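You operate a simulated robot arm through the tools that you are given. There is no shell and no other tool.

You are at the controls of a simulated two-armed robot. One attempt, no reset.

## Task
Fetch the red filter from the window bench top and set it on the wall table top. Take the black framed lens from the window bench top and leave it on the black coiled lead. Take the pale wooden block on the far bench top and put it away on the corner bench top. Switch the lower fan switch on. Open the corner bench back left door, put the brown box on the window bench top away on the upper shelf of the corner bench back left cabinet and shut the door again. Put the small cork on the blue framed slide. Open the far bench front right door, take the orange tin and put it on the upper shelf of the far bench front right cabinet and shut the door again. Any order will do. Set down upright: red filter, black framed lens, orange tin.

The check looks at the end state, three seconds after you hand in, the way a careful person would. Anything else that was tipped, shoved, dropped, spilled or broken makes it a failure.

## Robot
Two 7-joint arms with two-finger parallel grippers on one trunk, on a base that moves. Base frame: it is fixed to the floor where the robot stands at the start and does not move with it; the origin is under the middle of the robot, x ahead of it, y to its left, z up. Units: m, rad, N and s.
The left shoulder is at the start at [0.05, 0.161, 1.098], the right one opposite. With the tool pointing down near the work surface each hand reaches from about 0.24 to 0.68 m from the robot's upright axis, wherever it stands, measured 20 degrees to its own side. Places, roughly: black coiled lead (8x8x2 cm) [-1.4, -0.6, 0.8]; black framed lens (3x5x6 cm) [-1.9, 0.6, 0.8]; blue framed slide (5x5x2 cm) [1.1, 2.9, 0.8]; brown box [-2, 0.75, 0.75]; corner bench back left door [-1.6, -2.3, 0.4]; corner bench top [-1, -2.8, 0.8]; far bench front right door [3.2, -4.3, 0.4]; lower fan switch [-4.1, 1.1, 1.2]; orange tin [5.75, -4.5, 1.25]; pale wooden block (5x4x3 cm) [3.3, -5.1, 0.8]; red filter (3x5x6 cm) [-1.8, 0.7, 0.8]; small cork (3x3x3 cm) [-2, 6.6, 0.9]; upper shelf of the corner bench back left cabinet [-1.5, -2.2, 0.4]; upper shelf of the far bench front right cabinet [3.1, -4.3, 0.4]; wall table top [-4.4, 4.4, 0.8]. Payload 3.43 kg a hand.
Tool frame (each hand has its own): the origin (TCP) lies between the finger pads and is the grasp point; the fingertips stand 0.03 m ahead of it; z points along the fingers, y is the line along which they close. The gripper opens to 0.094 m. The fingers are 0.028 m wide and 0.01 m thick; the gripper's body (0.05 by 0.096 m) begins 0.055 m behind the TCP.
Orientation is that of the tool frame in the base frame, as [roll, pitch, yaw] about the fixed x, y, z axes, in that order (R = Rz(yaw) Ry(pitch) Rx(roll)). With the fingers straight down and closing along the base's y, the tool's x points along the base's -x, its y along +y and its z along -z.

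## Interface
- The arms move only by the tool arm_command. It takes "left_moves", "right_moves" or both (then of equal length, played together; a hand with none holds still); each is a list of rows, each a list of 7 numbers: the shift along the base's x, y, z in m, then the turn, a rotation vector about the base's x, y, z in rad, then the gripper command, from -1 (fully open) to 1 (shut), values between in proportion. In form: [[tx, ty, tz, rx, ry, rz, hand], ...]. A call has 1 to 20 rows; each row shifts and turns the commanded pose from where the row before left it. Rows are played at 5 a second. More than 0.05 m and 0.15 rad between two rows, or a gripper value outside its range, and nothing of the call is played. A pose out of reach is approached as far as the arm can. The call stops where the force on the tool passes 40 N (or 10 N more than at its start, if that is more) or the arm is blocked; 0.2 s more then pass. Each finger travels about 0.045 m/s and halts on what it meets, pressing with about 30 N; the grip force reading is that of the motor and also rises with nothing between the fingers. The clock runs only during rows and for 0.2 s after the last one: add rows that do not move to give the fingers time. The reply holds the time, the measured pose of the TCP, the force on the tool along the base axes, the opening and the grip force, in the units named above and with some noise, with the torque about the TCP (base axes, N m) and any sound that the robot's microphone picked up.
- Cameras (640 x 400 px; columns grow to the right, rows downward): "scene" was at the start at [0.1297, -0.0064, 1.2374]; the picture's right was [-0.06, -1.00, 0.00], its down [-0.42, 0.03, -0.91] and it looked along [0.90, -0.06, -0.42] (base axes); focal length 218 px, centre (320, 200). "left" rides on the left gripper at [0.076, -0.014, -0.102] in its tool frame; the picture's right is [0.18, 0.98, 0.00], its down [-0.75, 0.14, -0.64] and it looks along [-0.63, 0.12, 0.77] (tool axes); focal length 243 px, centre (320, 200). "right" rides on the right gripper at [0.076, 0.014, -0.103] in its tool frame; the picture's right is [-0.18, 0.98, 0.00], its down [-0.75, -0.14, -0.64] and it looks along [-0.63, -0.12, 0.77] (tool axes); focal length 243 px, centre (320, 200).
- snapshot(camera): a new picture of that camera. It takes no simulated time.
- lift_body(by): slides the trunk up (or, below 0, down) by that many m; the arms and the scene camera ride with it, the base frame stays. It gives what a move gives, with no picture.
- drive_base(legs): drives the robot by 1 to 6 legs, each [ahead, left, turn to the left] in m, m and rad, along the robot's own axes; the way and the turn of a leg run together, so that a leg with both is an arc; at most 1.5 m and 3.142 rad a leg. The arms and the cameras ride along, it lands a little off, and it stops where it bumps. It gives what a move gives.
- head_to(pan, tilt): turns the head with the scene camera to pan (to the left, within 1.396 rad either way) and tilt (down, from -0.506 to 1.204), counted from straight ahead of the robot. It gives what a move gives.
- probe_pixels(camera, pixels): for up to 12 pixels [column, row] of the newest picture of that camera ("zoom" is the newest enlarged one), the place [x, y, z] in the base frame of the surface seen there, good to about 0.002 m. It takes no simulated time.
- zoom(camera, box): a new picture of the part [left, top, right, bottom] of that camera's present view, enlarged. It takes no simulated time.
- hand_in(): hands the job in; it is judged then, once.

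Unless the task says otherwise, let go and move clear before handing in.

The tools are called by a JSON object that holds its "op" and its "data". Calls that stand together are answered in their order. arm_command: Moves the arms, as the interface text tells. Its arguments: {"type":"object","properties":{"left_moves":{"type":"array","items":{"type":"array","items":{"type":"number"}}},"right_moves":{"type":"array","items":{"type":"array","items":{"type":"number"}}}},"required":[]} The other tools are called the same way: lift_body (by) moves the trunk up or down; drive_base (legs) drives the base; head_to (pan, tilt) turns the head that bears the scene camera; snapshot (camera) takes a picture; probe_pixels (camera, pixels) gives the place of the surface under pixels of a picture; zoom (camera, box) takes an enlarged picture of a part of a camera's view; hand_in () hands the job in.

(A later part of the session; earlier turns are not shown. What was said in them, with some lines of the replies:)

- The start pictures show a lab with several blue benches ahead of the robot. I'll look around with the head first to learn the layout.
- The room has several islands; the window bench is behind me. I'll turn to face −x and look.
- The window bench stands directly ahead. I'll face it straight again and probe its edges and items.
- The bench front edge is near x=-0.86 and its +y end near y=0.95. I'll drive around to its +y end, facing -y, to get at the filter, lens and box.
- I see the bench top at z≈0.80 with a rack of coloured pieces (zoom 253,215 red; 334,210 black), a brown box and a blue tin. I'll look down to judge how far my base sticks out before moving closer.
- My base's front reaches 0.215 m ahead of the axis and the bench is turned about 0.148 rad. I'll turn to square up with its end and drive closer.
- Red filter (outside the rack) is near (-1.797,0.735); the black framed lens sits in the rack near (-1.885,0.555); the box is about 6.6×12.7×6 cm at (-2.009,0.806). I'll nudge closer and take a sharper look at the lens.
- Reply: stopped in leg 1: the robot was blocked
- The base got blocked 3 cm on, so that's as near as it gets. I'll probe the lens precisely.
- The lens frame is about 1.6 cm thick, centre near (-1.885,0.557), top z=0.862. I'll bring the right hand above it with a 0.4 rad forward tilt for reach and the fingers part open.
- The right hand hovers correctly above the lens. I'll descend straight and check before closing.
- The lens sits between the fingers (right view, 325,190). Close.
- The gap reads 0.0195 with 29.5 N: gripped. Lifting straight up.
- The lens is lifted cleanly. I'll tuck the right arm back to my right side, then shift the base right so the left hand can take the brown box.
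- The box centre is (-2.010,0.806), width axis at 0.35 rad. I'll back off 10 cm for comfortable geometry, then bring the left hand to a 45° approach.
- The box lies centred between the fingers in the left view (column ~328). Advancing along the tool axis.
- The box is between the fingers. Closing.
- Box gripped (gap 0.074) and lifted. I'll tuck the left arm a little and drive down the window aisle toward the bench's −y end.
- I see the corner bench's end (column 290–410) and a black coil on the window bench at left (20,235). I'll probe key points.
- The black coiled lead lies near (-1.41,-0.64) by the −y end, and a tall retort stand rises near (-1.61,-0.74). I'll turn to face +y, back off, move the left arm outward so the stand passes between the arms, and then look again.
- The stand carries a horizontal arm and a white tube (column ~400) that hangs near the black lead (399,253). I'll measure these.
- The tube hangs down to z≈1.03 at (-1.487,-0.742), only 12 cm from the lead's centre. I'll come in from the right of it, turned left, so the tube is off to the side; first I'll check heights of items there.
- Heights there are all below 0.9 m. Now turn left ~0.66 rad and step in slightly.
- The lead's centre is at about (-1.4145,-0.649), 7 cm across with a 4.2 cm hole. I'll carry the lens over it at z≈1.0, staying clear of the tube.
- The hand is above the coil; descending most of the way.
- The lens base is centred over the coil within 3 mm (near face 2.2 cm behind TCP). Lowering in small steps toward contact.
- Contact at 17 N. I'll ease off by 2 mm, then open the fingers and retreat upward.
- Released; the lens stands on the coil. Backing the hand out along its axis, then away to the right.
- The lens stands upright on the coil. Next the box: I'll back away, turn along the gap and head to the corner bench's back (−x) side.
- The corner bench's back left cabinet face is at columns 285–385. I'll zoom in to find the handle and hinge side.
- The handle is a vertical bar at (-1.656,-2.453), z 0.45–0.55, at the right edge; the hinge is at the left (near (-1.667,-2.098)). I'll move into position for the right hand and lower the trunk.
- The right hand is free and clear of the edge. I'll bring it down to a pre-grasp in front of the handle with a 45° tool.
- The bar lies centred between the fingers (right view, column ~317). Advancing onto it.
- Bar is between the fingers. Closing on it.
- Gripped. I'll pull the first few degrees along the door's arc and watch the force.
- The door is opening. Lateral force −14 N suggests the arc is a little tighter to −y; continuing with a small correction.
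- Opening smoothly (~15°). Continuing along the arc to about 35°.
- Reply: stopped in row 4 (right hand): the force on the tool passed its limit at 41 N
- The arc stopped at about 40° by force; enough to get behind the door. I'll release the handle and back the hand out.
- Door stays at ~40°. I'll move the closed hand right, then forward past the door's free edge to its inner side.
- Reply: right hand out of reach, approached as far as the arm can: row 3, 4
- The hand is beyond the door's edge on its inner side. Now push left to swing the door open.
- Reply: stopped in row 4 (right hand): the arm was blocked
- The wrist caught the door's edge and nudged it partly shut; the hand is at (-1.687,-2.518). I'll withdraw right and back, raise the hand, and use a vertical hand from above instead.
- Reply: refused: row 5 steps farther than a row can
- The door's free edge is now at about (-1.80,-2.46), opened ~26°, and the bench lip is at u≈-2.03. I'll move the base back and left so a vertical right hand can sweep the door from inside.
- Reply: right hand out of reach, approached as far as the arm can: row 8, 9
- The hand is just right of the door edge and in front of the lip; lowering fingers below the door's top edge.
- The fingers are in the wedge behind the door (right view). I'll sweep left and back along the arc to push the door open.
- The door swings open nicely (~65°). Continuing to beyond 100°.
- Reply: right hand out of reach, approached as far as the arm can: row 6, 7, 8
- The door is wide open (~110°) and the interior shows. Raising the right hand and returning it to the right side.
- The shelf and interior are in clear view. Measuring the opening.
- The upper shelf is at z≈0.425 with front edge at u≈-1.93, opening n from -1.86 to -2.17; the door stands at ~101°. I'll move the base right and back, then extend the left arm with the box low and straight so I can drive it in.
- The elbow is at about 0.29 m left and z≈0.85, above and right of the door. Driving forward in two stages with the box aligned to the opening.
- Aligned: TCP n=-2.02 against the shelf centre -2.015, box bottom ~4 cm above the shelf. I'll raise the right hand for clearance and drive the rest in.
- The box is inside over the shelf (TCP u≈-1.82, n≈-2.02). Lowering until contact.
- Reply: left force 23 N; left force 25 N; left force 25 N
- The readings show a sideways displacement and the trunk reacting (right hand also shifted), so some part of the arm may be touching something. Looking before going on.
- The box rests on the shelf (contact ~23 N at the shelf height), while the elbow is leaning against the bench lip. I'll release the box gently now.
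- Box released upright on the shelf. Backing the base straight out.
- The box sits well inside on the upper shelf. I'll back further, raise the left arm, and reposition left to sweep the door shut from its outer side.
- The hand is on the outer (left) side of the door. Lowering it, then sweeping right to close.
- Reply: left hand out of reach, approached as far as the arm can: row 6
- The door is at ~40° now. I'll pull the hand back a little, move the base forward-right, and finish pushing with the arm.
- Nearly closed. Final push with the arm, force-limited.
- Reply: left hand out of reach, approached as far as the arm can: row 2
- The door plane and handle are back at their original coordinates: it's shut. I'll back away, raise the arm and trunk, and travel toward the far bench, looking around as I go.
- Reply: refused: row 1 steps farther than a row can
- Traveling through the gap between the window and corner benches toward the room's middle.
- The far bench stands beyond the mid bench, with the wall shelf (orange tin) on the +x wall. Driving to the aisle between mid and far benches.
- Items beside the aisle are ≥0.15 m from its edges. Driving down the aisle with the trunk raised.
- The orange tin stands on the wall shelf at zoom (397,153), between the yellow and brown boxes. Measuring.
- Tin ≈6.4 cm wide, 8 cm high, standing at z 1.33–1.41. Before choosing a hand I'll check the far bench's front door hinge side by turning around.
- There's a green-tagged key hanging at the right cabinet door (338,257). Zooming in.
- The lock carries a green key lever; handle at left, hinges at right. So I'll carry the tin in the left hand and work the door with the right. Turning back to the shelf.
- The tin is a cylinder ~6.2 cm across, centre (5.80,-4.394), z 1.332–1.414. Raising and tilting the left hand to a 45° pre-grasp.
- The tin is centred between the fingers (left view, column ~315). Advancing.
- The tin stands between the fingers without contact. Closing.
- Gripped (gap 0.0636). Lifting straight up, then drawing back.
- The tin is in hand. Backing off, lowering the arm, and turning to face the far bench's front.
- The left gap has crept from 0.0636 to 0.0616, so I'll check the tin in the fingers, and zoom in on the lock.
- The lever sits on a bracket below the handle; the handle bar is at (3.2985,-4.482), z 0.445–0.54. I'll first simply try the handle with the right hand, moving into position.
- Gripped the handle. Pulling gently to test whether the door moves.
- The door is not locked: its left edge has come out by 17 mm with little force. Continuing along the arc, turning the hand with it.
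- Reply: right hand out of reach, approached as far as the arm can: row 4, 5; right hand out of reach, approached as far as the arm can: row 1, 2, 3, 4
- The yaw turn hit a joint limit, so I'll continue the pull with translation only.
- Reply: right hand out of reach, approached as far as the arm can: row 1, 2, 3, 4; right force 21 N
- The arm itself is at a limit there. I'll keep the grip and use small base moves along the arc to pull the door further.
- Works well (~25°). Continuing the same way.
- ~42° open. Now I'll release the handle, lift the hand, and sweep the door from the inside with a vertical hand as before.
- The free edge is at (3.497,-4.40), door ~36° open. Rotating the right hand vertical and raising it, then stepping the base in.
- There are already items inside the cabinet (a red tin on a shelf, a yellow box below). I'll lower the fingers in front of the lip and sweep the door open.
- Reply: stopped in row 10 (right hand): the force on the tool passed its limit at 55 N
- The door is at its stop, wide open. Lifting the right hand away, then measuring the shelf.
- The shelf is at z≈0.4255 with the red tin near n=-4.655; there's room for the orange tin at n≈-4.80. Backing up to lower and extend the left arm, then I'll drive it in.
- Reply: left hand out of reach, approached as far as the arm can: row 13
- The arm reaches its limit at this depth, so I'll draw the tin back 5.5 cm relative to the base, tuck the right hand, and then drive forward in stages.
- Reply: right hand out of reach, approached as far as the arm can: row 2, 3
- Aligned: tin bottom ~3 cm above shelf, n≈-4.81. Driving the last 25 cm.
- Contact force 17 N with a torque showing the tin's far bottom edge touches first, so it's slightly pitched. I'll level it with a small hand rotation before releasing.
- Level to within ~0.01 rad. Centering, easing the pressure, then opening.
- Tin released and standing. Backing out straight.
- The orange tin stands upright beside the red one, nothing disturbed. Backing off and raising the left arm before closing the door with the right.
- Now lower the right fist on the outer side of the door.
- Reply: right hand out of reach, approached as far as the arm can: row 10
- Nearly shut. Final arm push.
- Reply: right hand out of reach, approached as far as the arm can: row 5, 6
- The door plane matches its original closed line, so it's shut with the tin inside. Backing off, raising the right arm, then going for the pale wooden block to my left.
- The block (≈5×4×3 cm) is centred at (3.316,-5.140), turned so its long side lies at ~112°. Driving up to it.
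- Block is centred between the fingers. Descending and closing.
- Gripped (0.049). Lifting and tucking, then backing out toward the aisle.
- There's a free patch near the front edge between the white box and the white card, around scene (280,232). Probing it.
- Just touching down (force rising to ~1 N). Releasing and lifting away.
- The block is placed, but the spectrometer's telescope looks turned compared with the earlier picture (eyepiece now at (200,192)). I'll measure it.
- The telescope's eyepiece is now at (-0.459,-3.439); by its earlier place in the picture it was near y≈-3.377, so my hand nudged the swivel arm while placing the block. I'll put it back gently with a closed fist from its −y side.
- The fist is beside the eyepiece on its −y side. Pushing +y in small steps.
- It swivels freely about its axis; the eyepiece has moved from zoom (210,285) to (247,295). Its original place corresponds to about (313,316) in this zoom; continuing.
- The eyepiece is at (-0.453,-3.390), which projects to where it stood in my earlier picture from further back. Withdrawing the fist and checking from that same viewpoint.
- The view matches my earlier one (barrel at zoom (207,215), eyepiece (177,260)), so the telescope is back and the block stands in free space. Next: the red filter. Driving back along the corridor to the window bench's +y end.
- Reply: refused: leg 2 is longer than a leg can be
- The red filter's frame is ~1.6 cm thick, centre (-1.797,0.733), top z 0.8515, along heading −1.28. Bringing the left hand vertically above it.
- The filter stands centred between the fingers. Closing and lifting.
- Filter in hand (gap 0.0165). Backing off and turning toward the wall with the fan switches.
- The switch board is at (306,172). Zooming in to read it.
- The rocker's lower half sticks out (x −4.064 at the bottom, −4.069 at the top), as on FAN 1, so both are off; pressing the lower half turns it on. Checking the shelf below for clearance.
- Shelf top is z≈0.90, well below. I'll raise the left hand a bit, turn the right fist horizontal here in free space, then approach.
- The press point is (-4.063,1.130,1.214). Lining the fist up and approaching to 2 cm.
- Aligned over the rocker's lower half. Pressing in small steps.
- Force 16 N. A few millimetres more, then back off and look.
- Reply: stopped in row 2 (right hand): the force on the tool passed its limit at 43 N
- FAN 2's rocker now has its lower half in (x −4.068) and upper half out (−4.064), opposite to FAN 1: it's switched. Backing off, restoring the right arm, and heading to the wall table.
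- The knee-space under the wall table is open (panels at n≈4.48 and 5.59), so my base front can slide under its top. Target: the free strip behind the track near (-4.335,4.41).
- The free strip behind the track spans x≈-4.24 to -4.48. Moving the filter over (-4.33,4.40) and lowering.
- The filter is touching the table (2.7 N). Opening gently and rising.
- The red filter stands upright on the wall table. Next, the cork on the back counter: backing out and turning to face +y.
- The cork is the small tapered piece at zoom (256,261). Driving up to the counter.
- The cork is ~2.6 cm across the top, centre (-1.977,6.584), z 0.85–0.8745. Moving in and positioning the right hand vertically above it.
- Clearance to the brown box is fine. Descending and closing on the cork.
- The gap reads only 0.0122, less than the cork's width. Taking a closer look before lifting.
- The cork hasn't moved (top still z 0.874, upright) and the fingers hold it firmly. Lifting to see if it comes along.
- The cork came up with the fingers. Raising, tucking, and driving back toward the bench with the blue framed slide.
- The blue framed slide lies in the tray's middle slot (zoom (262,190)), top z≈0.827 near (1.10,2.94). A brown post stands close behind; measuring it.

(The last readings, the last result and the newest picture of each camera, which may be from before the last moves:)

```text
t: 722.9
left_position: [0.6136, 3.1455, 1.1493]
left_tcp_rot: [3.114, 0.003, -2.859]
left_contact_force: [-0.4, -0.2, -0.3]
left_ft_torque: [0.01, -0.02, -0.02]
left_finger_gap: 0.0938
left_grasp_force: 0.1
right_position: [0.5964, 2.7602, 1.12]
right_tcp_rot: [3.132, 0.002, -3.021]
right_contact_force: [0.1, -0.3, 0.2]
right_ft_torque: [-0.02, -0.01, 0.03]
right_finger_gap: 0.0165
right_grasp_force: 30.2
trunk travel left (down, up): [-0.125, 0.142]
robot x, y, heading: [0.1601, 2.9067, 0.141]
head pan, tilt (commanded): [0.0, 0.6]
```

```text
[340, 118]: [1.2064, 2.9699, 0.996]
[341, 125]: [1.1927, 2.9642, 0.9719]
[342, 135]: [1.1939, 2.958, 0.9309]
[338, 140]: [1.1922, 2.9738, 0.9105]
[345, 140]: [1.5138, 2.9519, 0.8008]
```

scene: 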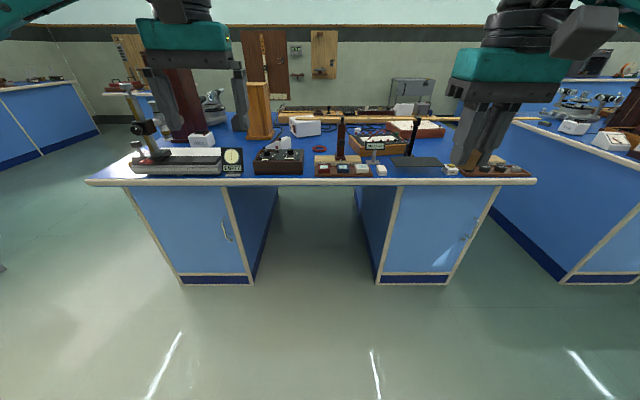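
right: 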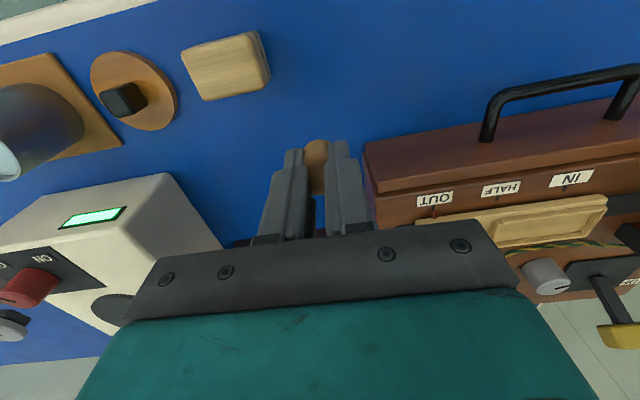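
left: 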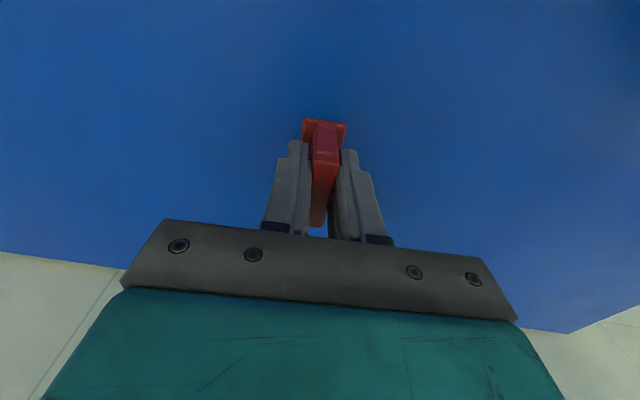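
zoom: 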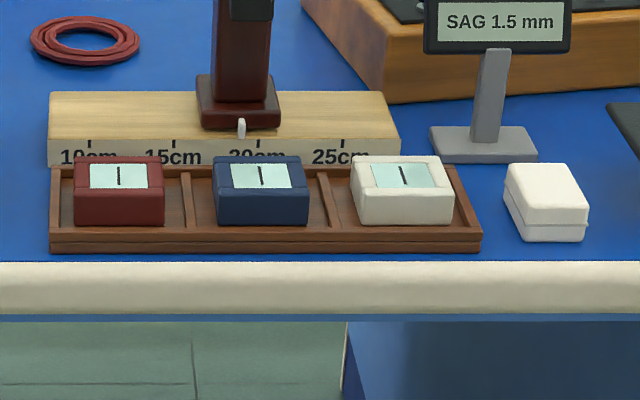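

{"op": "snapshot", "data": {"camera": "right"}}

{"op": "probe_pixels", "data": {"camera": "right", "pixels": [[316, 143], [316, 150], [316, 158], [318, 170], [318, 185], [318, 192], [310, 150], [323, 150]]}}

{"op": "zoom", "data": {"camera": "scene", "box": [440, 90, 540, 180]}}

```text
taken
```

right: 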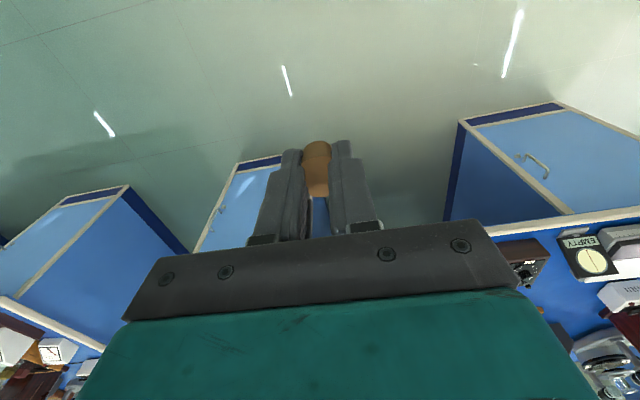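

```text
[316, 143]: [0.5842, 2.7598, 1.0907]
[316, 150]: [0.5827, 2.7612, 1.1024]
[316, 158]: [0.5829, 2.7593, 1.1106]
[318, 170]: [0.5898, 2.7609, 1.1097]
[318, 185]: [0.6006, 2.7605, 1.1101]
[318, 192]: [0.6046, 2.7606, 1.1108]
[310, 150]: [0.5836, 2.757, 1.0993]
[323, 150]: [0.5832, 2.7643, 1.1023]
```

```text
4.44 times, centred on (490, 135) of scene
```

zoom: 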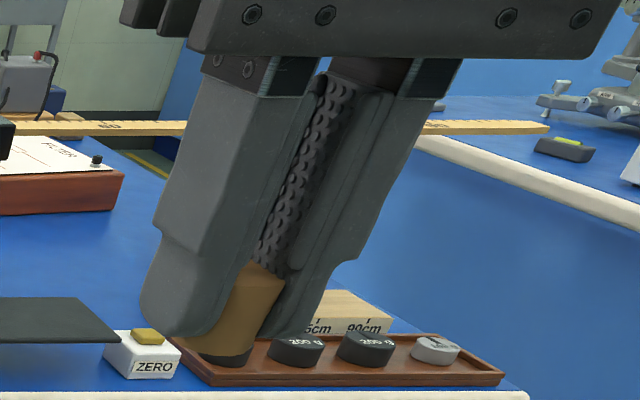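

The cork sits unchanged in the fingers (top 1 cm below TCP, upright). Moving up so the slide is ~0.57 m ahead of the right arm.

{"op": "drive_base", "data": {"legs": [[0.36, 0.06, 0.007]]}}

{"op": "head_to", "data": {"pan": -0.1, "tilt": 0.75}}

{"op": "snapshot", "data": {"camera": "scene"}}

{"op": "zoom", "data": {"camera": "scene", "box": [300, 150, 400, 210]}}

```text
t: 725.2
left_position: [0.9606, 3.2612, 1.1491]
left_tcp_rot: [3.114, 0.003, -2.856]
left_contact_force: [1.2, 0.2, -0.5]
left_ft_torque: [-0.03, 0.0, 0.02]
left_finger_gap: 0.0938
left_grasp_force: 0.0
right_position: [0.9466, 2.8754, 1.1198]
right_tcp_rot: [3.133, 0.002, -3.014]
right_contact_force: [-0.6, 0.2, -0.5]
right_ft_torque: [0.0, 0.0, 0.01]
right_finger_gap: 0.0164
right_grasp_force: 30.0
trunk travel left (down, up): [-0.125, 0.142]
robot x, y, heading: [0.5092, 3.018, 0.152]
head pan, tilt (commanded): [0.0, 0.6]
```

```text
t: 725.9
left_position: [0.9598, 3.2594, 1.1479]
left_tcp_rot: [3.115, 0.005, -2.854]
left_contact_force: [0.6, 0.6, -0.2]
left_ft_torque: [0.0, 0.0, -0.01]
left_finger_gap: 0.0941
left_grasp_force: 0.0
right_position: [0.9466, 2.8751, 1.1203]
right_tcp_rot: [3.134, 0.001, -3.014]
right_contact_force: [-0.2, -0.9, 0.1]
right_ft_torque: [-0.01, 0.01, 0.02]
right_finger_gap: 0.0164
right_grasp_force: 29.7
trunk travel left (down, up): [-0.125, 0.142]
robot x, y, heading: [0.5134, 3.0176, 0.15]
head pan, tilt (commanded): [-0.099, 0.75]
```

```text
taken
```

scene: 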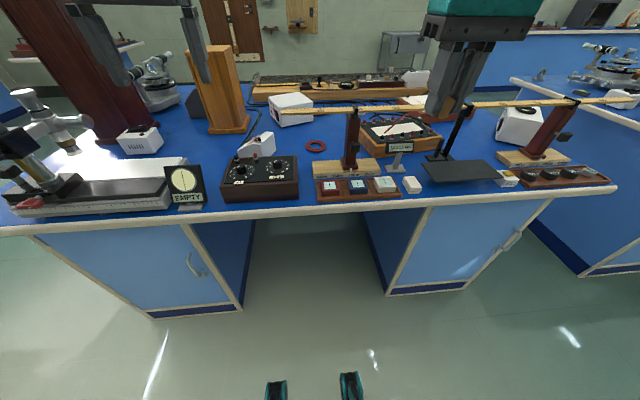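

```text
6.40 times, centred on (350, 180) of scene
```

zoom: 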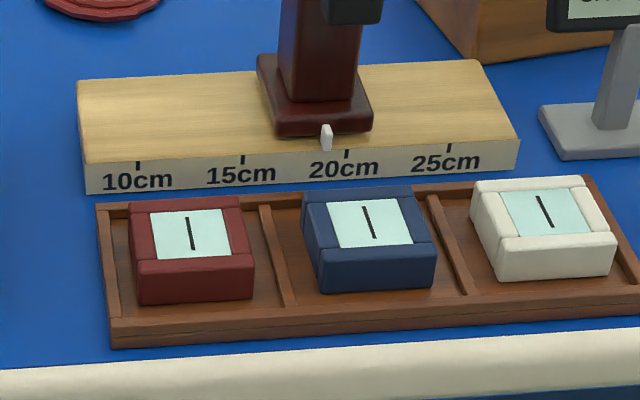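

A wooden beam rests across the two posts behind the tray; measuring its position for clearance.

{"op": "snapshot", "data": {"camera": "scene"}}

{"op": "probe_pixels", "data": {"camera": "scene", "pixels": [[300, 110], [330, 109], [350, 112], [370, 109], [400, 107], [352, 130], [357, 120], [345, 150]]}}

{"op": "zoom", "data": {"camera": "scene", "box": [280, 90, 440, 210]}}

{"op": "probe_pixels", "data": {"camera": "zoom", "pixels": [[265, 315], [360, 318], [265, 300], [355, 310], [270, 345], [350, 350], [310, 325], [300, 120], [330, 100], [318, 85]]}}

```text
taken
```

scene: 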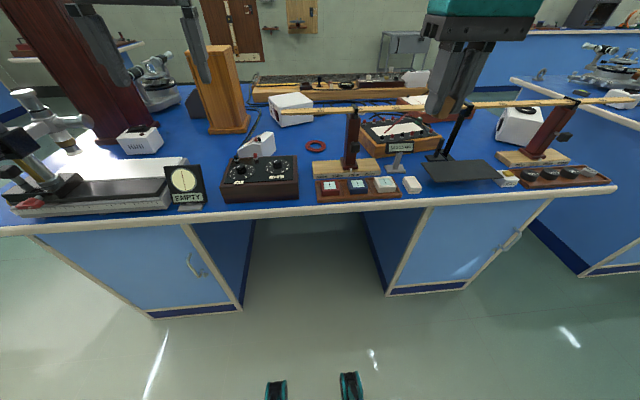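

```text
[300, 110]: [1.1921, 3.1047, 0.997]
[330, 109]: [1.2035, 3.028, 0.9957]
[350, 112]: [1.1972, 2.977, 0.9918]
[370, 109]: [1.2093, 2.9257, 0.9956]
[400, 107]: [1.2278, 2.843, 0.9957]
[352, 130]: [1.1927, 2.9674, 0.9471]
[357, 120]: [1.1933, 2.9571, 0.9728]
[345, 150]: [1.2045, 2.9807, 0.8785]
```

```text
3.33 times, centred on (360, 150) of scene
```

zoom: 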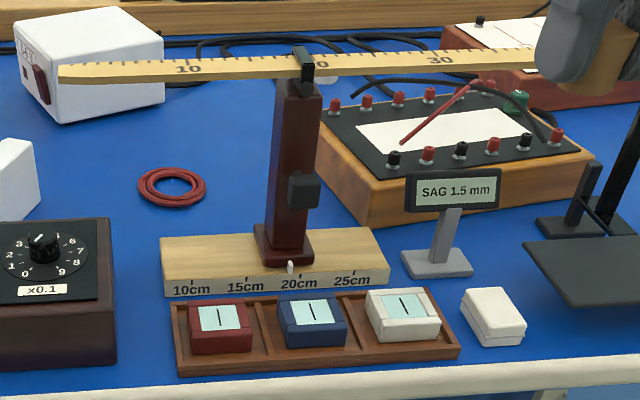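

```text
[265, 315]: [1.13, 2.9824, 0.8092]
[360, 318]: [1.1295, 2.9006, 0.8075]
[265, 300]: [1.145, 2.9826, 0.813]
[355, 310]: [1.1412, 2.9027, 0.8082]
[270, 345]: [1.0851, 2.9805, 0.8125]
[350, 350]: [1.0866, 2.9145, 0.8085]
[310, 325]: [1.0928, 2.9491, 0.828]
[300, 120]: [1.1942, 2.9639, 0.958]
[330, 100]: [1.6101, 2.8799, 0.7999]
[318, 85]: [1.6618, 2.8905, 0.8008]
```

Beam front is at x≈1.20, z≈0.995, and a bracket at x≈1.157, z≈0.91; a vertical hand at x≈1.10 clears both. Moving over the blue slide.

{"op": "arm_command", "data": {"right_moves": [[0.0309, 0.014, -0.028, 0, 0, 0, 1], [0.0309, 0.014, -0.028, 0, 0, 0, 1], [0.0309, 0.014, -0.028, 0, 0, 0, 1], [0.0309, 0.014, -0.028, 0, 0, 0, 1], [0.0309, 0.0139, -0.028, 0, 0, 0, 1], [0, 0, 0, 0, 0, 0, 1]]}}

{"op": "snapshot", "data": {"camera": "right"}}

{"op": "zoom", "data": {"camera": "scene", "box": [280, 90, 440, 210]}}

```text
t: 727.3
left_position: [0.9597, 3.2607, 1.1497]
left_tcp_rot: [3.112, 0.005, -2.854]
left_contact_force: [0.4, 0.6, -0.6]
left_ft_torque: [-0.02, -0.04, -0.03]
left_finger_gap: 0.0938
left_grasp_force: 0.1
right_position: [1.1006, 2.9468, 0.9806]
right_tcp_rot: [3.132, 0.005, -3.013]
right_contact_force: [-0.2, 0.4, 0.7]
right_ft_torque: [0.0, 0.02, 0.0]
right_finger_gap: 0.0163
right_grasp_force: 29.6
trunk travel left (down, up): [-0.125, 0.142]
robot x, y, heading: [0.5096, 3.0215, 0.151]
head pan, tilt (commanded): [-0.099, 0.75]
```

```text
taken
```

right: 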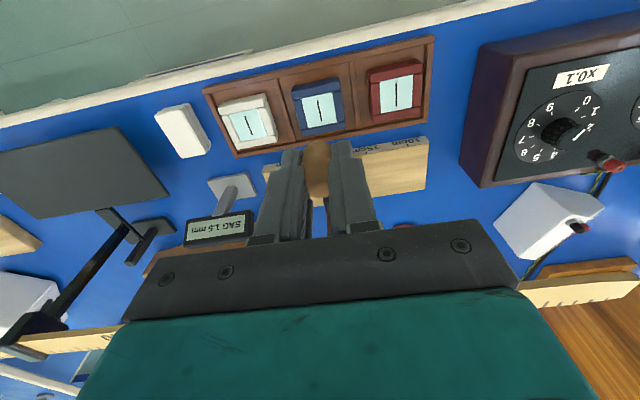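

```text
3.33 times, centred on (360, 150) of scene
```

zoom: 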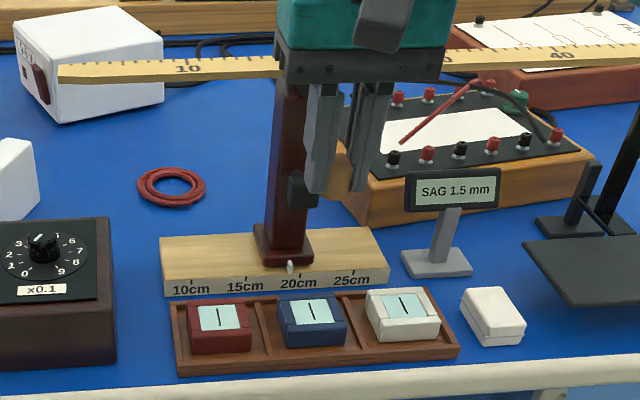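

{"op": "arm_command", "data": {"right_moves": [[0, -0.001, -0.025, 0, 0, 0, 1], [0, 0, -0.025, 0, 0, 0, 1], [0, 0, -0.025, 0, 0, 0, 1], [0, 0, 0, 0, 0, 0, 1]]}}

{"op": "zoom", "data": {"camera": "scene", "box": [280, 90, 440, 210]}}

{"op": "snapshot", "data": {"camera": "right"}}

```text
t: 728.3
left_position: [0.9608, 3.2602, 1.1474]
left_tcp_rot: [3.115, 0.004, -2.854]
left_contact_force: [0.6, 0.0, -0.6]
left_ft_torque: [0.02, -0.02, -0.01]
left_finger_gap: 0.0939
left_grasp_force: 0.0
right_position: [1.1009, 2.944, 0.9043]
right_tcp_rot: [3.133, 0.004, -3.014]
right_contact_force: [-0.2, 0.3, 0.3]
right_ft_torque: [-0.03, 0.0, 0.01]
right_finger_gap: 0.0167
right_grasp_force: 30.1
trunk travel left (down, up): [-0.125, 0.142]
robot x, y, heading: [0.5076, 3.0177, 0.146]
head pan, tilt (commanded): [-0.099, 0.75]
```

```text
3.33 times, centred on (360, 150) of scene
```

zoom: 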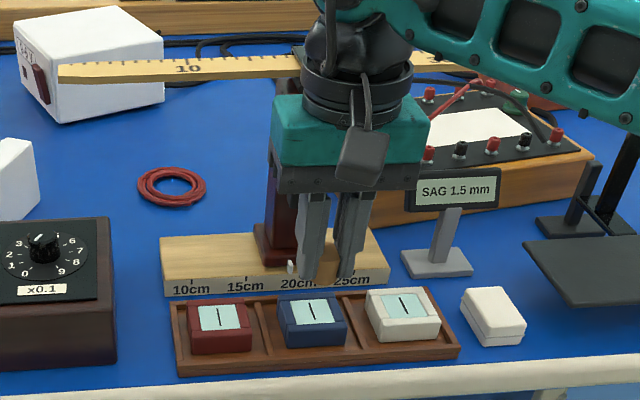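

```text
taken
```

right: 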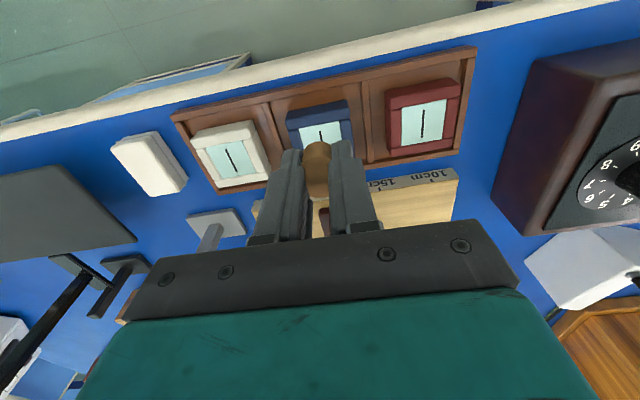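

{"op": "arm_command", "data": {"right_moves": [[0, 0.0005, -0.018, 0, 0, 0, 1], [0, 0, -0.014, 0, 0, 0, 1], [0, 0, 0, 0, 0, 0, 1]]}}

{"op": "zoom", "data": {"camera": "scene", "box": [320, 150, 390, 205]}}

{"op": "snapshot", "data": {"camera": "right"}}

```text
t: 729.1
left_position: [0.9603, 3.2602, 1.1483]
left_tcp_rot: [3.114, 0.004, -2.854]
left_contact_force: [-0.9, 0.8, -0.3]
left_ft_torque: [0.0, -0.01, 0.01]
left_finger_gap: 0.0942
left_grasp_force: 0.1
right_position: [1.1003, 2.9448, 0.8729]
right_tcp_rot: [3.133, 0.001, -3.013]
right_contact_force: [-0.8, 0.3, 0.6]
right_ft_torque: [-0.01, 0.0, 0.0]
right_finger_gap: 0.0166
right_grasp_force: 30.4
trunk travel left (down, up): [-0.125, 0.142]
robot x, y, heading: [0.5092, 3.0203, 0.149]
head pan, tilt (commanded): [-0.099, 0.75]
```

```text
7.27 times, centred on (355, 178) of scene
```

zoom: 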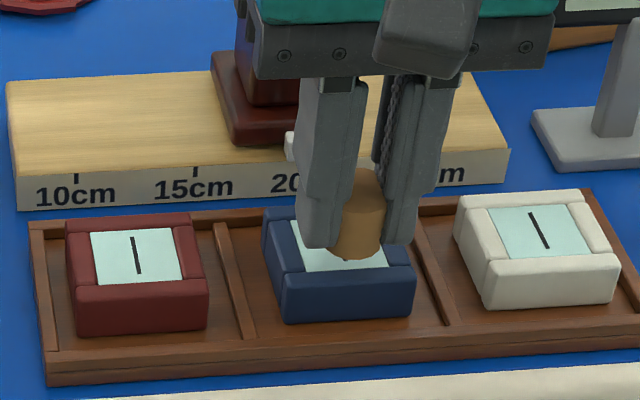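

```text
taken
```

right: 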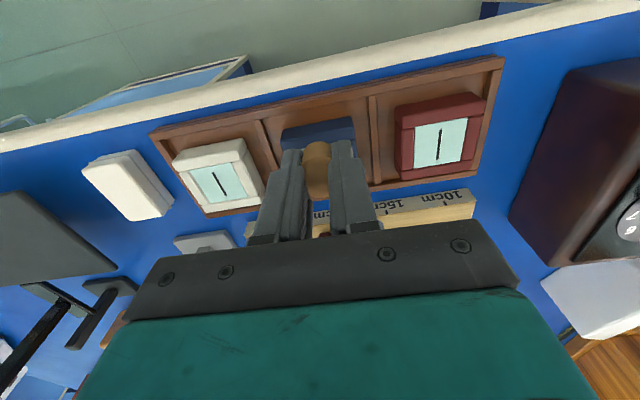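

{"op": "probe_pixels", "data": {"camera": "zoom", "pixels": [[357, 250], [340, 235], [375, 235], [357, 200], [285, 280], [405, 272], [272, 225], [350, 268], [320, 260]]}}

```text
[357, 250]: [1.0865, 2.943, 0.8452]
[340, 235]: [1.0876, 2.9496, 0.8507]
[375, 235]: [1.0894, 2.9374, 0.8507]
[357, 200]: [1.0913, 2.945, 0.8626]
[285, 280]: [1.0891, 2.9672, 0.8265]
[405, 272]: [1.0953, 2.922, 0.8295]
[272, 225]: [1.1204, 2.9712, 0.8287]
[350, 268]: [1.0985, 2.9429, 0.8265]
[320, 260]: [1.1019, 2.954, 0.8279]
```

Shifting 6 mm forward to centre on the slide, then lowering to contact.

{"op": "arm_command", "data": {"right_moves": [[0.006, 0.002, 0, 0, 0, 0, 1], [0, 0, -0.004, 0, 0, 0, 1], [0, 0, -0.003, 0, 0, 0, 1], [0, 0, 0, 0, 0, 0, 1]]}}

{"op": "arm_command", "data": {"right_moves": [[0, 0, -0.0015, 0, 0, 0, 1], [0, 0, 0, 0, 0, 0, 1]]}}

{"op": "zoom", "data": {"camera": "scene", "box": [320, 150, 390, 205]}}

```text
t: 730.1
left_position: [0.9594, 3.2603, 1.1476]
left_tcp_rot: [3.114, 0.003, -2.853]
left_contact_force: [0.2, 0.6, -0.4]
left_ft_torque: [-0.02, 0.03, 0.0]
left_finger_gap: 0.0939
left_grasp_force: 0.0
right_position: [1.1068, 2.9474, 0.8661]
right_tcp_rot: [3.132, 0.001, -3.014]
right_contact_force: [-0.4, 0.6, 0.2]
right_ft_torque: [-0.02, -0.02, 0.0]
right_finger_gap: 0.0165
right_grasp_force: 30.0
trunk travel left (down, up): [-0.125, 0.142]
robot x, y, heading: [0.5122, 3.0195, 0.148]
head pan, tilt (commanded): [-0.099, 0.75]
```

```text
t: 730.7
left_position: [0.9598, 3.2604, 1.1482]
left_tcp_rot: [3.114, 0.003, -2.854]
left_contact_force: [-0.4, -0.7, 0.7]
left_ft_torque: [0.01, -0.01, 0.01]
left_finger_gap: 0.0939
left_grasp_force: 0.1
right_position: [1.1059, 2.9466, 0.864]
right_tcp_rot: [3.133, 0.001, -3.015]
right_contact_force: [-0.8, 0.6, -0.4]
right_ft_torque: [-0.02, 0.0, -0.02]
right_finger_gap: 0.0165
right_grasp_force: 29.9
trunk travel left (down, up): [-0.125, 0.142]
robot x, y, heading: [0.5092, 3.0189, 0.151]
head pan, tilt (commanded): [-0.099, 0.75]
```

```text
7.27 times, centred on (355, 178) of scene
```

zoom: 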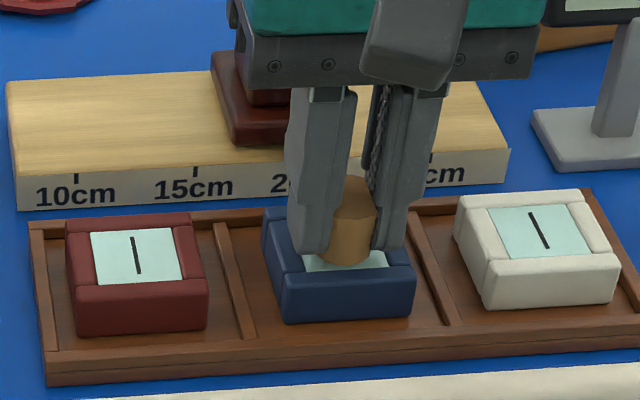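

Almost touching; lowering in 1 mm steps until the force changes.

{"op": "arm_command", "data": {"right_moves": [[0, 0, -0.001, 0, 0, 0, 1], [0, 0, -0.001, 0, 0, 0, 1], [0, 0, 0, 0, 0, 0, 1]]}}

{"op": "arm_command", "data": {"right_moves": [[0, 0, -0.001, 0, 0, 0, 1], [0, 0, 0, 0, 0, 0, 1]]}}

```text
t: 731.5
left_position: [0.9602, 3.2609, 1.1483]
left_tcp_rot: [3.115, 0.004, -2.854]
left_contact_force: [1.1, -0.4, -0.8]
left_ft_torque: [0.0, -0.04, 0.01]
left_finger_gap: 0.0941
left_grasp_force: 0.0
right_position: [1.1064, 2.9465, 0.8621]
right_tcp_rot: [3.132, 0.003, -3.013]
right_contact_force: [0.3, 0.4, 0.6]
right_ft_torque: [-0.01, 0.01, 0.01]
right_finger_gap: 0.0165
right_grasp_force: 29.8
trunk travel left (down, up): [-0.125, 0.142]
robot x, y, heading: [0.5081, 3.0217, 0.148]
head pan, tilt (commanded): [-0.099, 0.75]
```

```text
t: 732.1
left_position: [0.9602, 3.2605, 1.1484]
left_tcp_rot: [3.116, 0.004, -2.855]
left_contact_force: [-0.7, 0.6, 1.7]
left_ft_torque: [-0.01, 0.02, 0.02]
left_finger_gap: 0.0939
left_grasp_force: 0.1
right_position: [1.1068, 2.9473, 0.8608]
right_tcp_rot: [3.133, 0.002, -3.013]
right_contact_force: [0.6, 0.4, 0.2]
right_ft_torque: [0.02, -0.01, -0.02]
right_finger_gap: 0.0164
right_grasp_force: 30.1
trunk travel left (down, up): [-0.125, 0.142]
robot x, y, heading: [0.5093, 3.0219, 0.145]
head pan, tilt (commanded): [-0.099, 0.75]
```

{"op": "arm_command", "data": {"right_moves": [[0, 0, -0.001, 0, 0, 0, 1], [0, 0, 0, 0, 0, 0, 1]]}}

{"op": "zoom", "data": {"camera": "scene", "box": [330, 165, 380, 200]}}

{"op": "probe_pixels", "data": {"camera": "zoom", "pixels": [[310, 195], [320, 170], [325, 130], [370, 195], [270, 190], [320, 200]]}}

```text
t: 732.7
left_position: [0.9597, 3.2597, 1.1483]
left_tcp_rot: [3.114, 0.002, -2.853]
left_contact_force: [-0.4, -0.1, -0.3]
left_ft_torque: [0.0, -0.01, 0.0]
left_finger_gap: 0.0939
left_grasp_force: 0.0
right_position: [1.1061, 2.948, 0.8604]
right_tcp_rot: [3.133, 0.003, -3.014]
right_contact_force: [0.6, 0.2, 2.0]
right_ft_torque: [0.04, 0.01, 0.01]
right_finger_gap: 0.0166
right_grasp_force: 29.9
trunk travel left (down, up): [-0.125, 0.142]
robot x, y, heading: [0.5137, 3.02, 0.147]
head pan, tilt (commanded): [-0.099, 0.75]
```

```text
11.43 times, centred on (355, 182) of scene
```

zoom: 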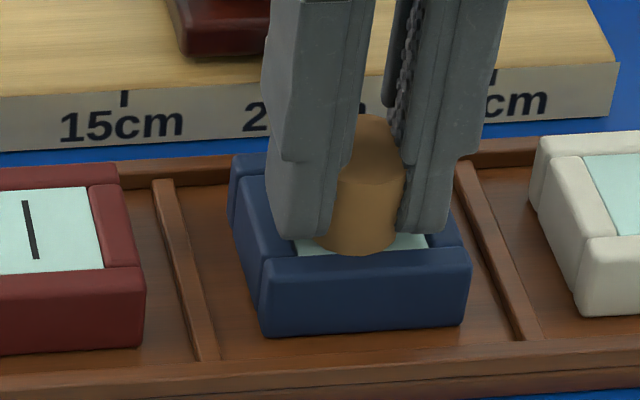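

```text
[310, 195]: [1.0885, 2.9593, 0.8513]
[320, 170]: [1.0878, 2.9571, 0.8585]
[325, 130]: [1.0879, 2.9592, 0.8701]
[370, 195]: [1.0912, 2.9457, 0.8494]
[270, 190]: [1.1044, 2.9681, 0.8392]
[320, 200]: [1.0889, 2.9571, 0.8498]
```

Contact (2 N), the cork rests on the slide's pane. Opening gently.

{"op": "arm_command", "data": {"right_moves": [[0, 0, 0, 0, 0, 0, 0.6], [0, 0, 0, 0, 0, 0, 0.5], [0, 0, 0, 0, 0, 0, 0.4], [0, 0, 0, 0, 0, 0, 0.2], [0, 0, 0, 0, 0, 0, 0.1], [0, 0, 0, 0, 0, 0, 0.1]]}}

{"op": "zoom", "data": {"camera": "scene", "box": [330, 160, 380, 200]}}

{"op": "snapshot", "data": {"camera": "right"}}

```text
t: 734.1
left_position: [0.9597, 3.2611, 1.1479]
left_tcp_rot: [3.115, 0.003, -2.854]
left_contact_force: [0.3, -0.1, -0.2]
left_ft_torque: [-0.01, 0.02, -0.01]
left_finger_gap: 0.094
left_grasp_force: 0.0
right_position: [1.1069, 2.9469, 0.8605]
right_tcp_rot: [3.133, 0.002, -3.015]
right_contact_force: [0.9, -0.7, -1.0]
right_ft_torque: [-0.02, 0.05, 0.02]
right_finger_gap: 0.0424
right_grasp_force: 0.1
trunk travel left (down, up): [-0.125, 0.142]
robot x, y, heading: [0.5088, 3.0195, 0.151]
head pan, tilt (commanded): [-0.099, 0.75]
```

```text
10.00 times, centred on (355, 180) of scene
```

zoom: 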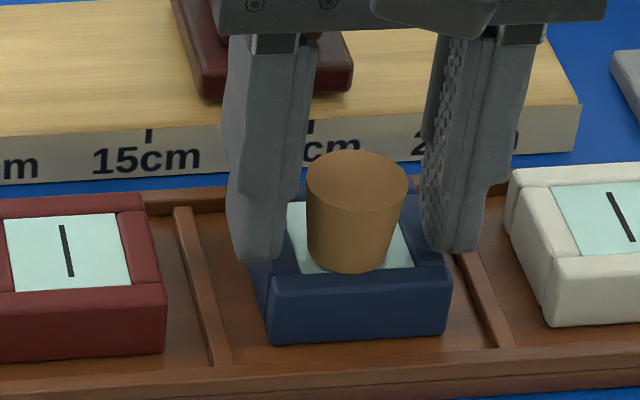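

```text
taken
```

right: 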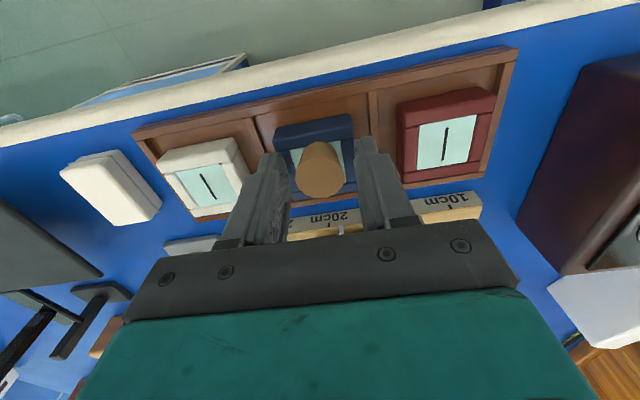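

The cork stands upright on the blue slide. Raising straight up and withdrawing toward me.

{"op": "arm_command", "data": {"right_moves": [[0, 0, 0.03, 0, 0, 0, 0.1], [0, 0, 0.04, 0, 0, 0, 0.1], [0, 0, 0.045, 0, 0, 0, 0.1], [-0.03, -0.014, 0.03, 0, 0, 0, 0.1], [-0.035, -0.016, 0.03, 0, 0, 0, 0.1], [-0.035, -0.016, 0.03, 0, 0, 0, -0.5], [-0.035, -0.016, 0.03, 0, 0, 0, -1], [-0.02, -0.01, 0.02, 0, 0, 0, -1]]}}

{"op": "snapshot", "data": {"camera": "scene"}}

{"op": "zoom", "data": {"camera": "scene", "box": [280, 90, 440, 210]}}

```text
t: 735.9
left_position: [0.9602, 3.2613, 1.1477]
left_tcp_rot: [3.114, 0.004, -2.854]
left_contact_force: [-0.6, -0.1, -1.1]
left_ft_torque: [0.03, -0.02, -0.02]
left_finger_gap: 0.094
left_grasp_force: 0.1
right_position: [0.9514, 2.8753, 1.1154]
right_tcp_rot: [3.132, 0.002, -3.015]
right_contact_force: [1.2, -0.6, 0.0]
right_ft_torque: [0.0, 0.01, 0.05]
right_finger_gap: 0.094
right_grasp_force: 0.0
trunk travel left (down, up): [-0.125, 0.142]
robot x, y, heading: [0.5085, 3.0216, 0.146]
head pan, tilt (commanded): [-0.099, 0.75]
```

```text
taken
```

scene: 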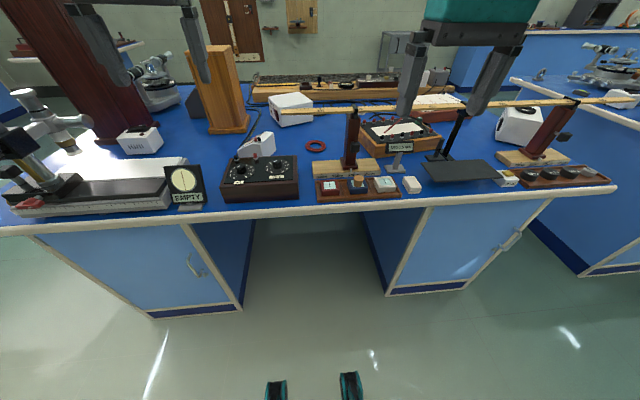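

```text
3.33 times, centred on (360, 150) of scene
```

zoom: 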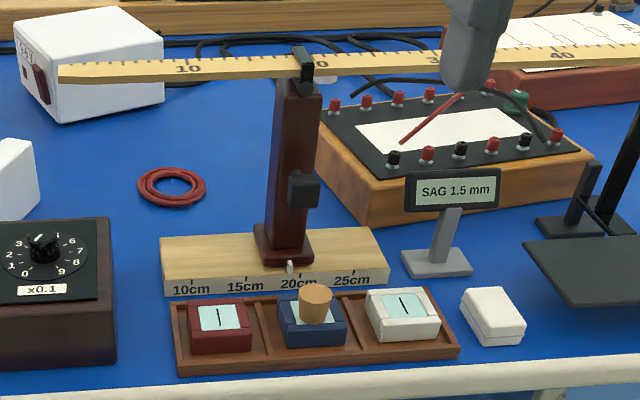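

The cork is on the blue slide, and the beam and neighbours are as before. I'll back the robot clear and take a last look before handing in.

{"op": "drive_base", "data": {"legs": [[-0.5, 0, 0]]}}

{"op": "zoom", "data": {"camera": "scene", "box": [240, 80, 440, 205]}}

```text
t: 738.9
left_position: [0.4632, 3.1863, 1.1479]
left_tcp_rot: [3.115, 0.005, -2.859]
left_contact_force: [0.3, 0.7, -0.7]
left_ft_torque: [0.04, -0.02, -0.01]
left_finger_gap: 0.094
left_grasp_force: 0.0
right_position: [0.4535, 2.8011, 1.1145]
right_tcp_rot: [3.134, 0.001, -3.02]
right_contact_force: [-0.3, -0.7, -0.4]
right_ft_torque: [0.01, -0.04, 0.0]
right_finger_gap: 0.0941
right_grasp_force: 0.1
trunk travel left (down, up): [-0.125, 0.142]
robot x, y, heading: [0.0104, 2.947, 0.143]
head pan, tilt (commanded): [-0.099, 0.75]
```

```text
3.20 times, centred on (340, 142) of scene
```

zoom: 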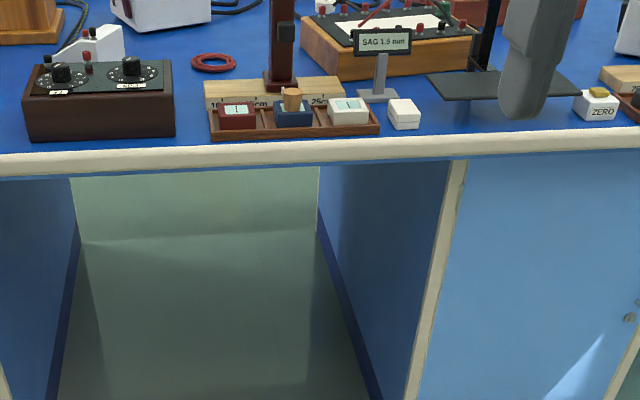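

The cork stands on the slide. One last check of the lens on the coil and the corner bench from the corridor.

{"op": "drive_base", "data": {"legs": [[0, 0, -1.571], [1.5, 0, 0], [1.5, 0, 0]]}}

{"op": "head_to", "data": {"pan": -0.9, "tilt": 0.4}}

{"op": "snapshot", "data": {"camera": "scene"}}

```text
t: 757.2
left_position: [0.6487, -0.4798, 1.1475]
left_tcp_rot: [3.114, 0.003, 1.846]
left_contact_force: [-0.2, 0.8, 0.9]
left_ft_torque: [0.0, -0.02, -0.02]
left_finger_gap: 0.094
left_grasp_force: 0.1
right_position: [0.2634, -0.4661, 1.1146]
right_tcp_rot: [3.133, 0.001, 1.688]
right_contact_force: [-0.3, -0.3, -0.6]
right_ft_torque: [-0.03, 0.01, 0.03]
right_finger_gap: 0.0942
right_grasp_force: 0.1
trunk travel left (down, up): [-0.125, 0.142]
robot x, y, heading: [0.4092, -0.0263, -1.433]
head pan, tilt (commanded): [-0.099, 0.75]
```

```text
t: 758.3
left_position: [0.6482, -0.4793, 1.1478]
left_tcp_rot: [3.116, 0.005, 1.846]
left_contact_force: [-0.3, 0.2, -0.2]
left_ft_torque: [0.01, 0.01, -0.02]
left_finger_gap: 0.0941
left_grasp_force: 0.1
right_position: [0.2643, -0.4658, 1.1153]
right_tcp_rot: [3.133, 0.001, 1.686]
right_contact_force: [-0.6, -0.8, 0.2]
right_ft_torque: [-0.01, 0.02, 0.01]
right_finger_gap: 0.0939
right_grasp_force: 0.0
trunk travel left (down, up): [-0.125, 0.142]
robot x, y, heading: [0.4112, -0.032, -1.436]
head pan, tilt (commanded): [-0.901, 0.4]
```

```text
taken
```

scene: 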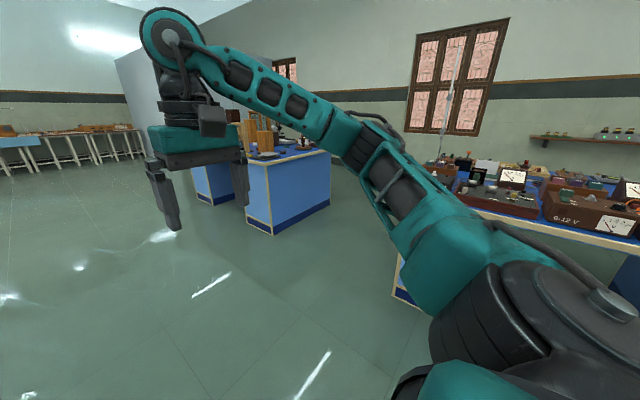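

{"op": "drive_base", "data": {"legs": [[1.1, 0, 0], [0, 0, -1.4]]}}

{"op": "head_to", "data": {"pan": -0.35, "tilt": 0.3}}

{"op": "snapshot", "data": {"camera": "scene"}}

```text
t: 767.4
left_position: [0.1595, -1.4326, 1.1485]
left_tcp_rot: [3.115, 0.003, 0.456]
left_contact_force: [-0.6, 0.1, -0.1]
left_ft_torque: [0.0, 0.04, -0.01]
left_finger_gap: 0.094
left_grasp_force: 0.2
right_position: [0.1021, -1.0525, 1.1139]
right_tcp_rot: [3.132, 0.001, 0.296]
right_contact_force: [0.7, -0.6, 0.4]
right_ft_torque: [0.02, -0.02, 0.02]
right_finger_gap: 0.0942
right_grasp_force: 0.2
trunk travel left (down, up): [-0.125, 0.142]
robot x, y, heading: [0.5638, -1.1183, -2.828]
head pan, tilt (commanded): [-0.901, 0.4]
```

```text
t: 768.3
left_position: [0.1584, -1.4314, 1.148]
left_tcp_rot: [3.116, 0.005, 0.457]
left_contact_force: [0.5, 0.5, 0.1]
left_ft_torque: [-0.01, 0.03, -0.03]
left_finger_gap: 0.0939
left_grasp_force: 0.0
right_position: [0.1024, -1.0513, 1.1144]
right_tcp_rot: [3.132, 0.002, 0.298]
right_contact_force: [0.3, -0.5, -1.6]
right_ft_torque: [-0.01, -0.01, -0.01]
right_finger_gap: 0.0941
right_grasp_force: 0.0
trunk travel left (down, up): [-0.125, 0.142]
robot x, y, heading: [0.5643, -1.1183, -2.826]
head pan, tilt (commanded): [-0.351, 0.3]
```

```text
taken
```

scene: 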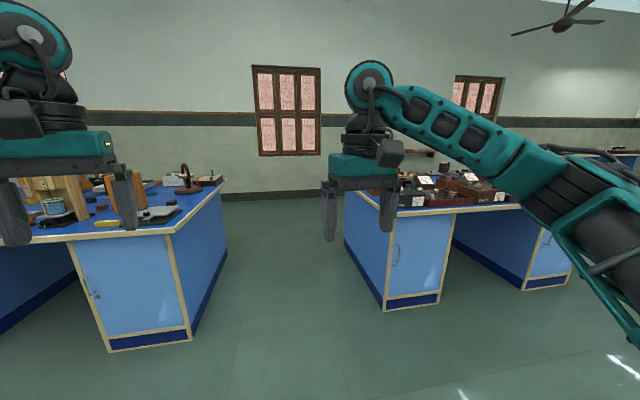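

{"op": "drive_base", "data": {"legs": [[0, 0, -0.165], [1.0, 0, 0]]}}

{"op": "head_to", "data": {"pan": -0.72, "tilt": 0.4}}

{"op": "snapshot", "data": {"camera": "scene"}}

```text
t: 774.2
left_position: [-0.8811, -1.517, 1.1483]
left_tcp_rot: [3.115, 0.003, 0.295]
left_contact_force: [0.6, -0.6, 0.4]
left_ft_torque: [0.0, -0.01, 0.01]
left_finger_gap: 0.0939
left_grasp_force: 0.0
right_position: [-0.8758, -1.1329, 1.115]
right_tcp_rot: [3.132, 0.003, 0.136]
right_contact_force: [0.6, -0.1, 0.0]
right_ft_torque: [0.0, -0.01, -0.01]
right_finger_gap: 0.0942
right_grasp_force: 0.0
trunk travel left (down, up): [-0.125, 0.142]
robot x, y, heading: [-0.4311, -1.2739, -2.983]
head pan, tilt (commanded): [-0.351, 0.3]
```

```text
t: 775.1
left_position: [-0.8806, -1.5175, 1.1488]
left_tcp_rot: [3.114, 0.004, 0.296]
left_contact_force: [-0.2, 0.0, -0.1]
left_ft_torque: [-0.02, 0.03, 0.0]
left_finger_gap: 0.0942
left_grasp_force: 0.1
right_position: [-0.8755, -1.1321, 1.1151]
right_tcp_rot: [3.133, 0.002, 0.137]
right_contact_force: [-0.5, 0.6, -0.3]
right_ft_torque: [0.01, 0.0, 0.03]
right_finger_gap: 0.0944
right_grasp_force: 0.0
trunk travel left (down, up): [-0.125, 0.142]
robot x, y, heading: [-0.4329, -1.2693, -2.986]
head pan, tilt (commanded): [-0.721, 0.4]
```

```text
taken
```

scene: 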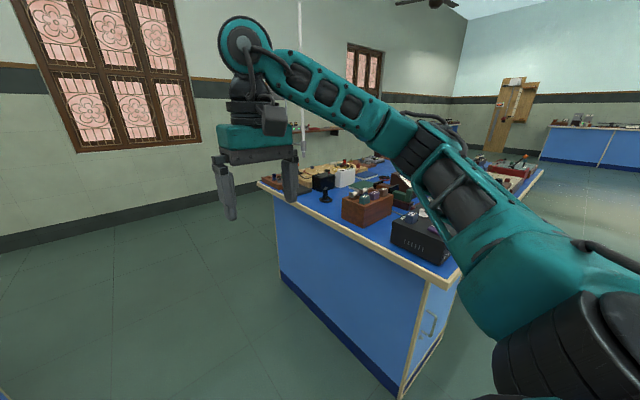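

{"op": "zoom", "data": {"camera": "scene", "box": [290, 165, 370, 215]}}

{"op": "head_to", "data": {"pan": 0.9, "tilt": 0.45}}

{"op": "snapshot", "data": {"camera": "scene"}}

```text
8.00 times, centred on (330, 190) of scene
```

zoom: 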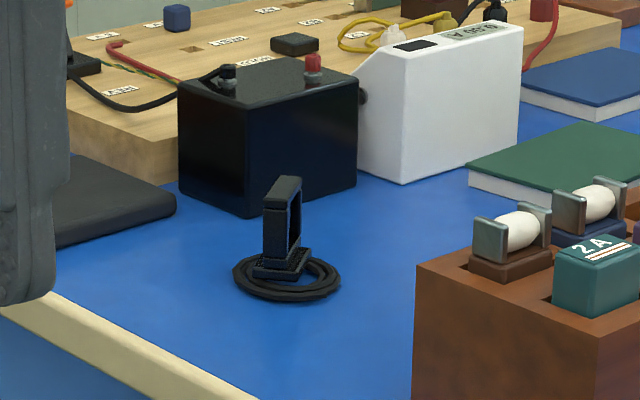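

```text
t: 776.8
left_position: [-0.8799, -1.517, 1.1484]
left_tcp_rot: [3.114, 0.005, 0.295]
left_contact_force: [0.3, 0.5, 0.2]
left_ft_torque: [0.01, 0.02, -0.02]
left_finger_gap: 0.0942
left_grasp_force: 0.1
right_position: [-0.8758, -1.1329, 1.1141]
right_tcp_rot: [3.134, 0.002, 0.138]
right_contact_force: [0.1, -0.3, -0.4]
right_ft_torque: [-0.02, 0.02, 0.04]
right_finger_gap: 0.0943
right_grasp_force: 0.1
trunk travel left (down, up): [-0.125, 0.142]
robot x, y, heading: [-0.4312, -1.2705, -2.984]
head pan, tilt (commanded): [0.901, 0.45]
```

```text
taken
```

scene: 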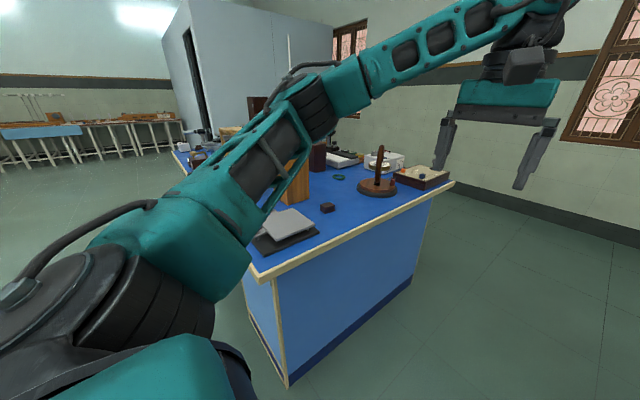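

The lens still stands upright on the coil (zoom (280,240)), everything else is in order, both hands are empty and clear. Handing in.

{"op": "hand_in", "data": {}}

```text
The job is handed in.
```

I carried out all seven jobs, and the work is handed in; I haven't seen the judge's result.

| Job | Where it ended up |
|---|---|
| Red filter | Upright on the wall table top, on the clear strip behind the track |
| Black framed lens | Upright on the black coiled lead, still standing when I checked just before handing in |
| Pale wooden block | On the corner bench top, near the front edge |
| Lower fan switch | FAN 2's lower half is now pressed in, the opposite of FAN 1; I took that as on |
| Brown box | On the upper shelf of the corner bench back left cabinet, door shut |
| Small cork | Upright on the blue framed slide |
| Orange tin | Upright on the upper shelf of the far bench front right cabinet beside the red tin, door shut |

While placing the wooden block, my hand swung the telescope of the instrument on the corner bench by about 6 cm. I pushed it back to within about 1 cm of where it had stood, judging by my earlier pictures; the judge could still count that as something shoved.

I didn't see anything else tipped or dropped.
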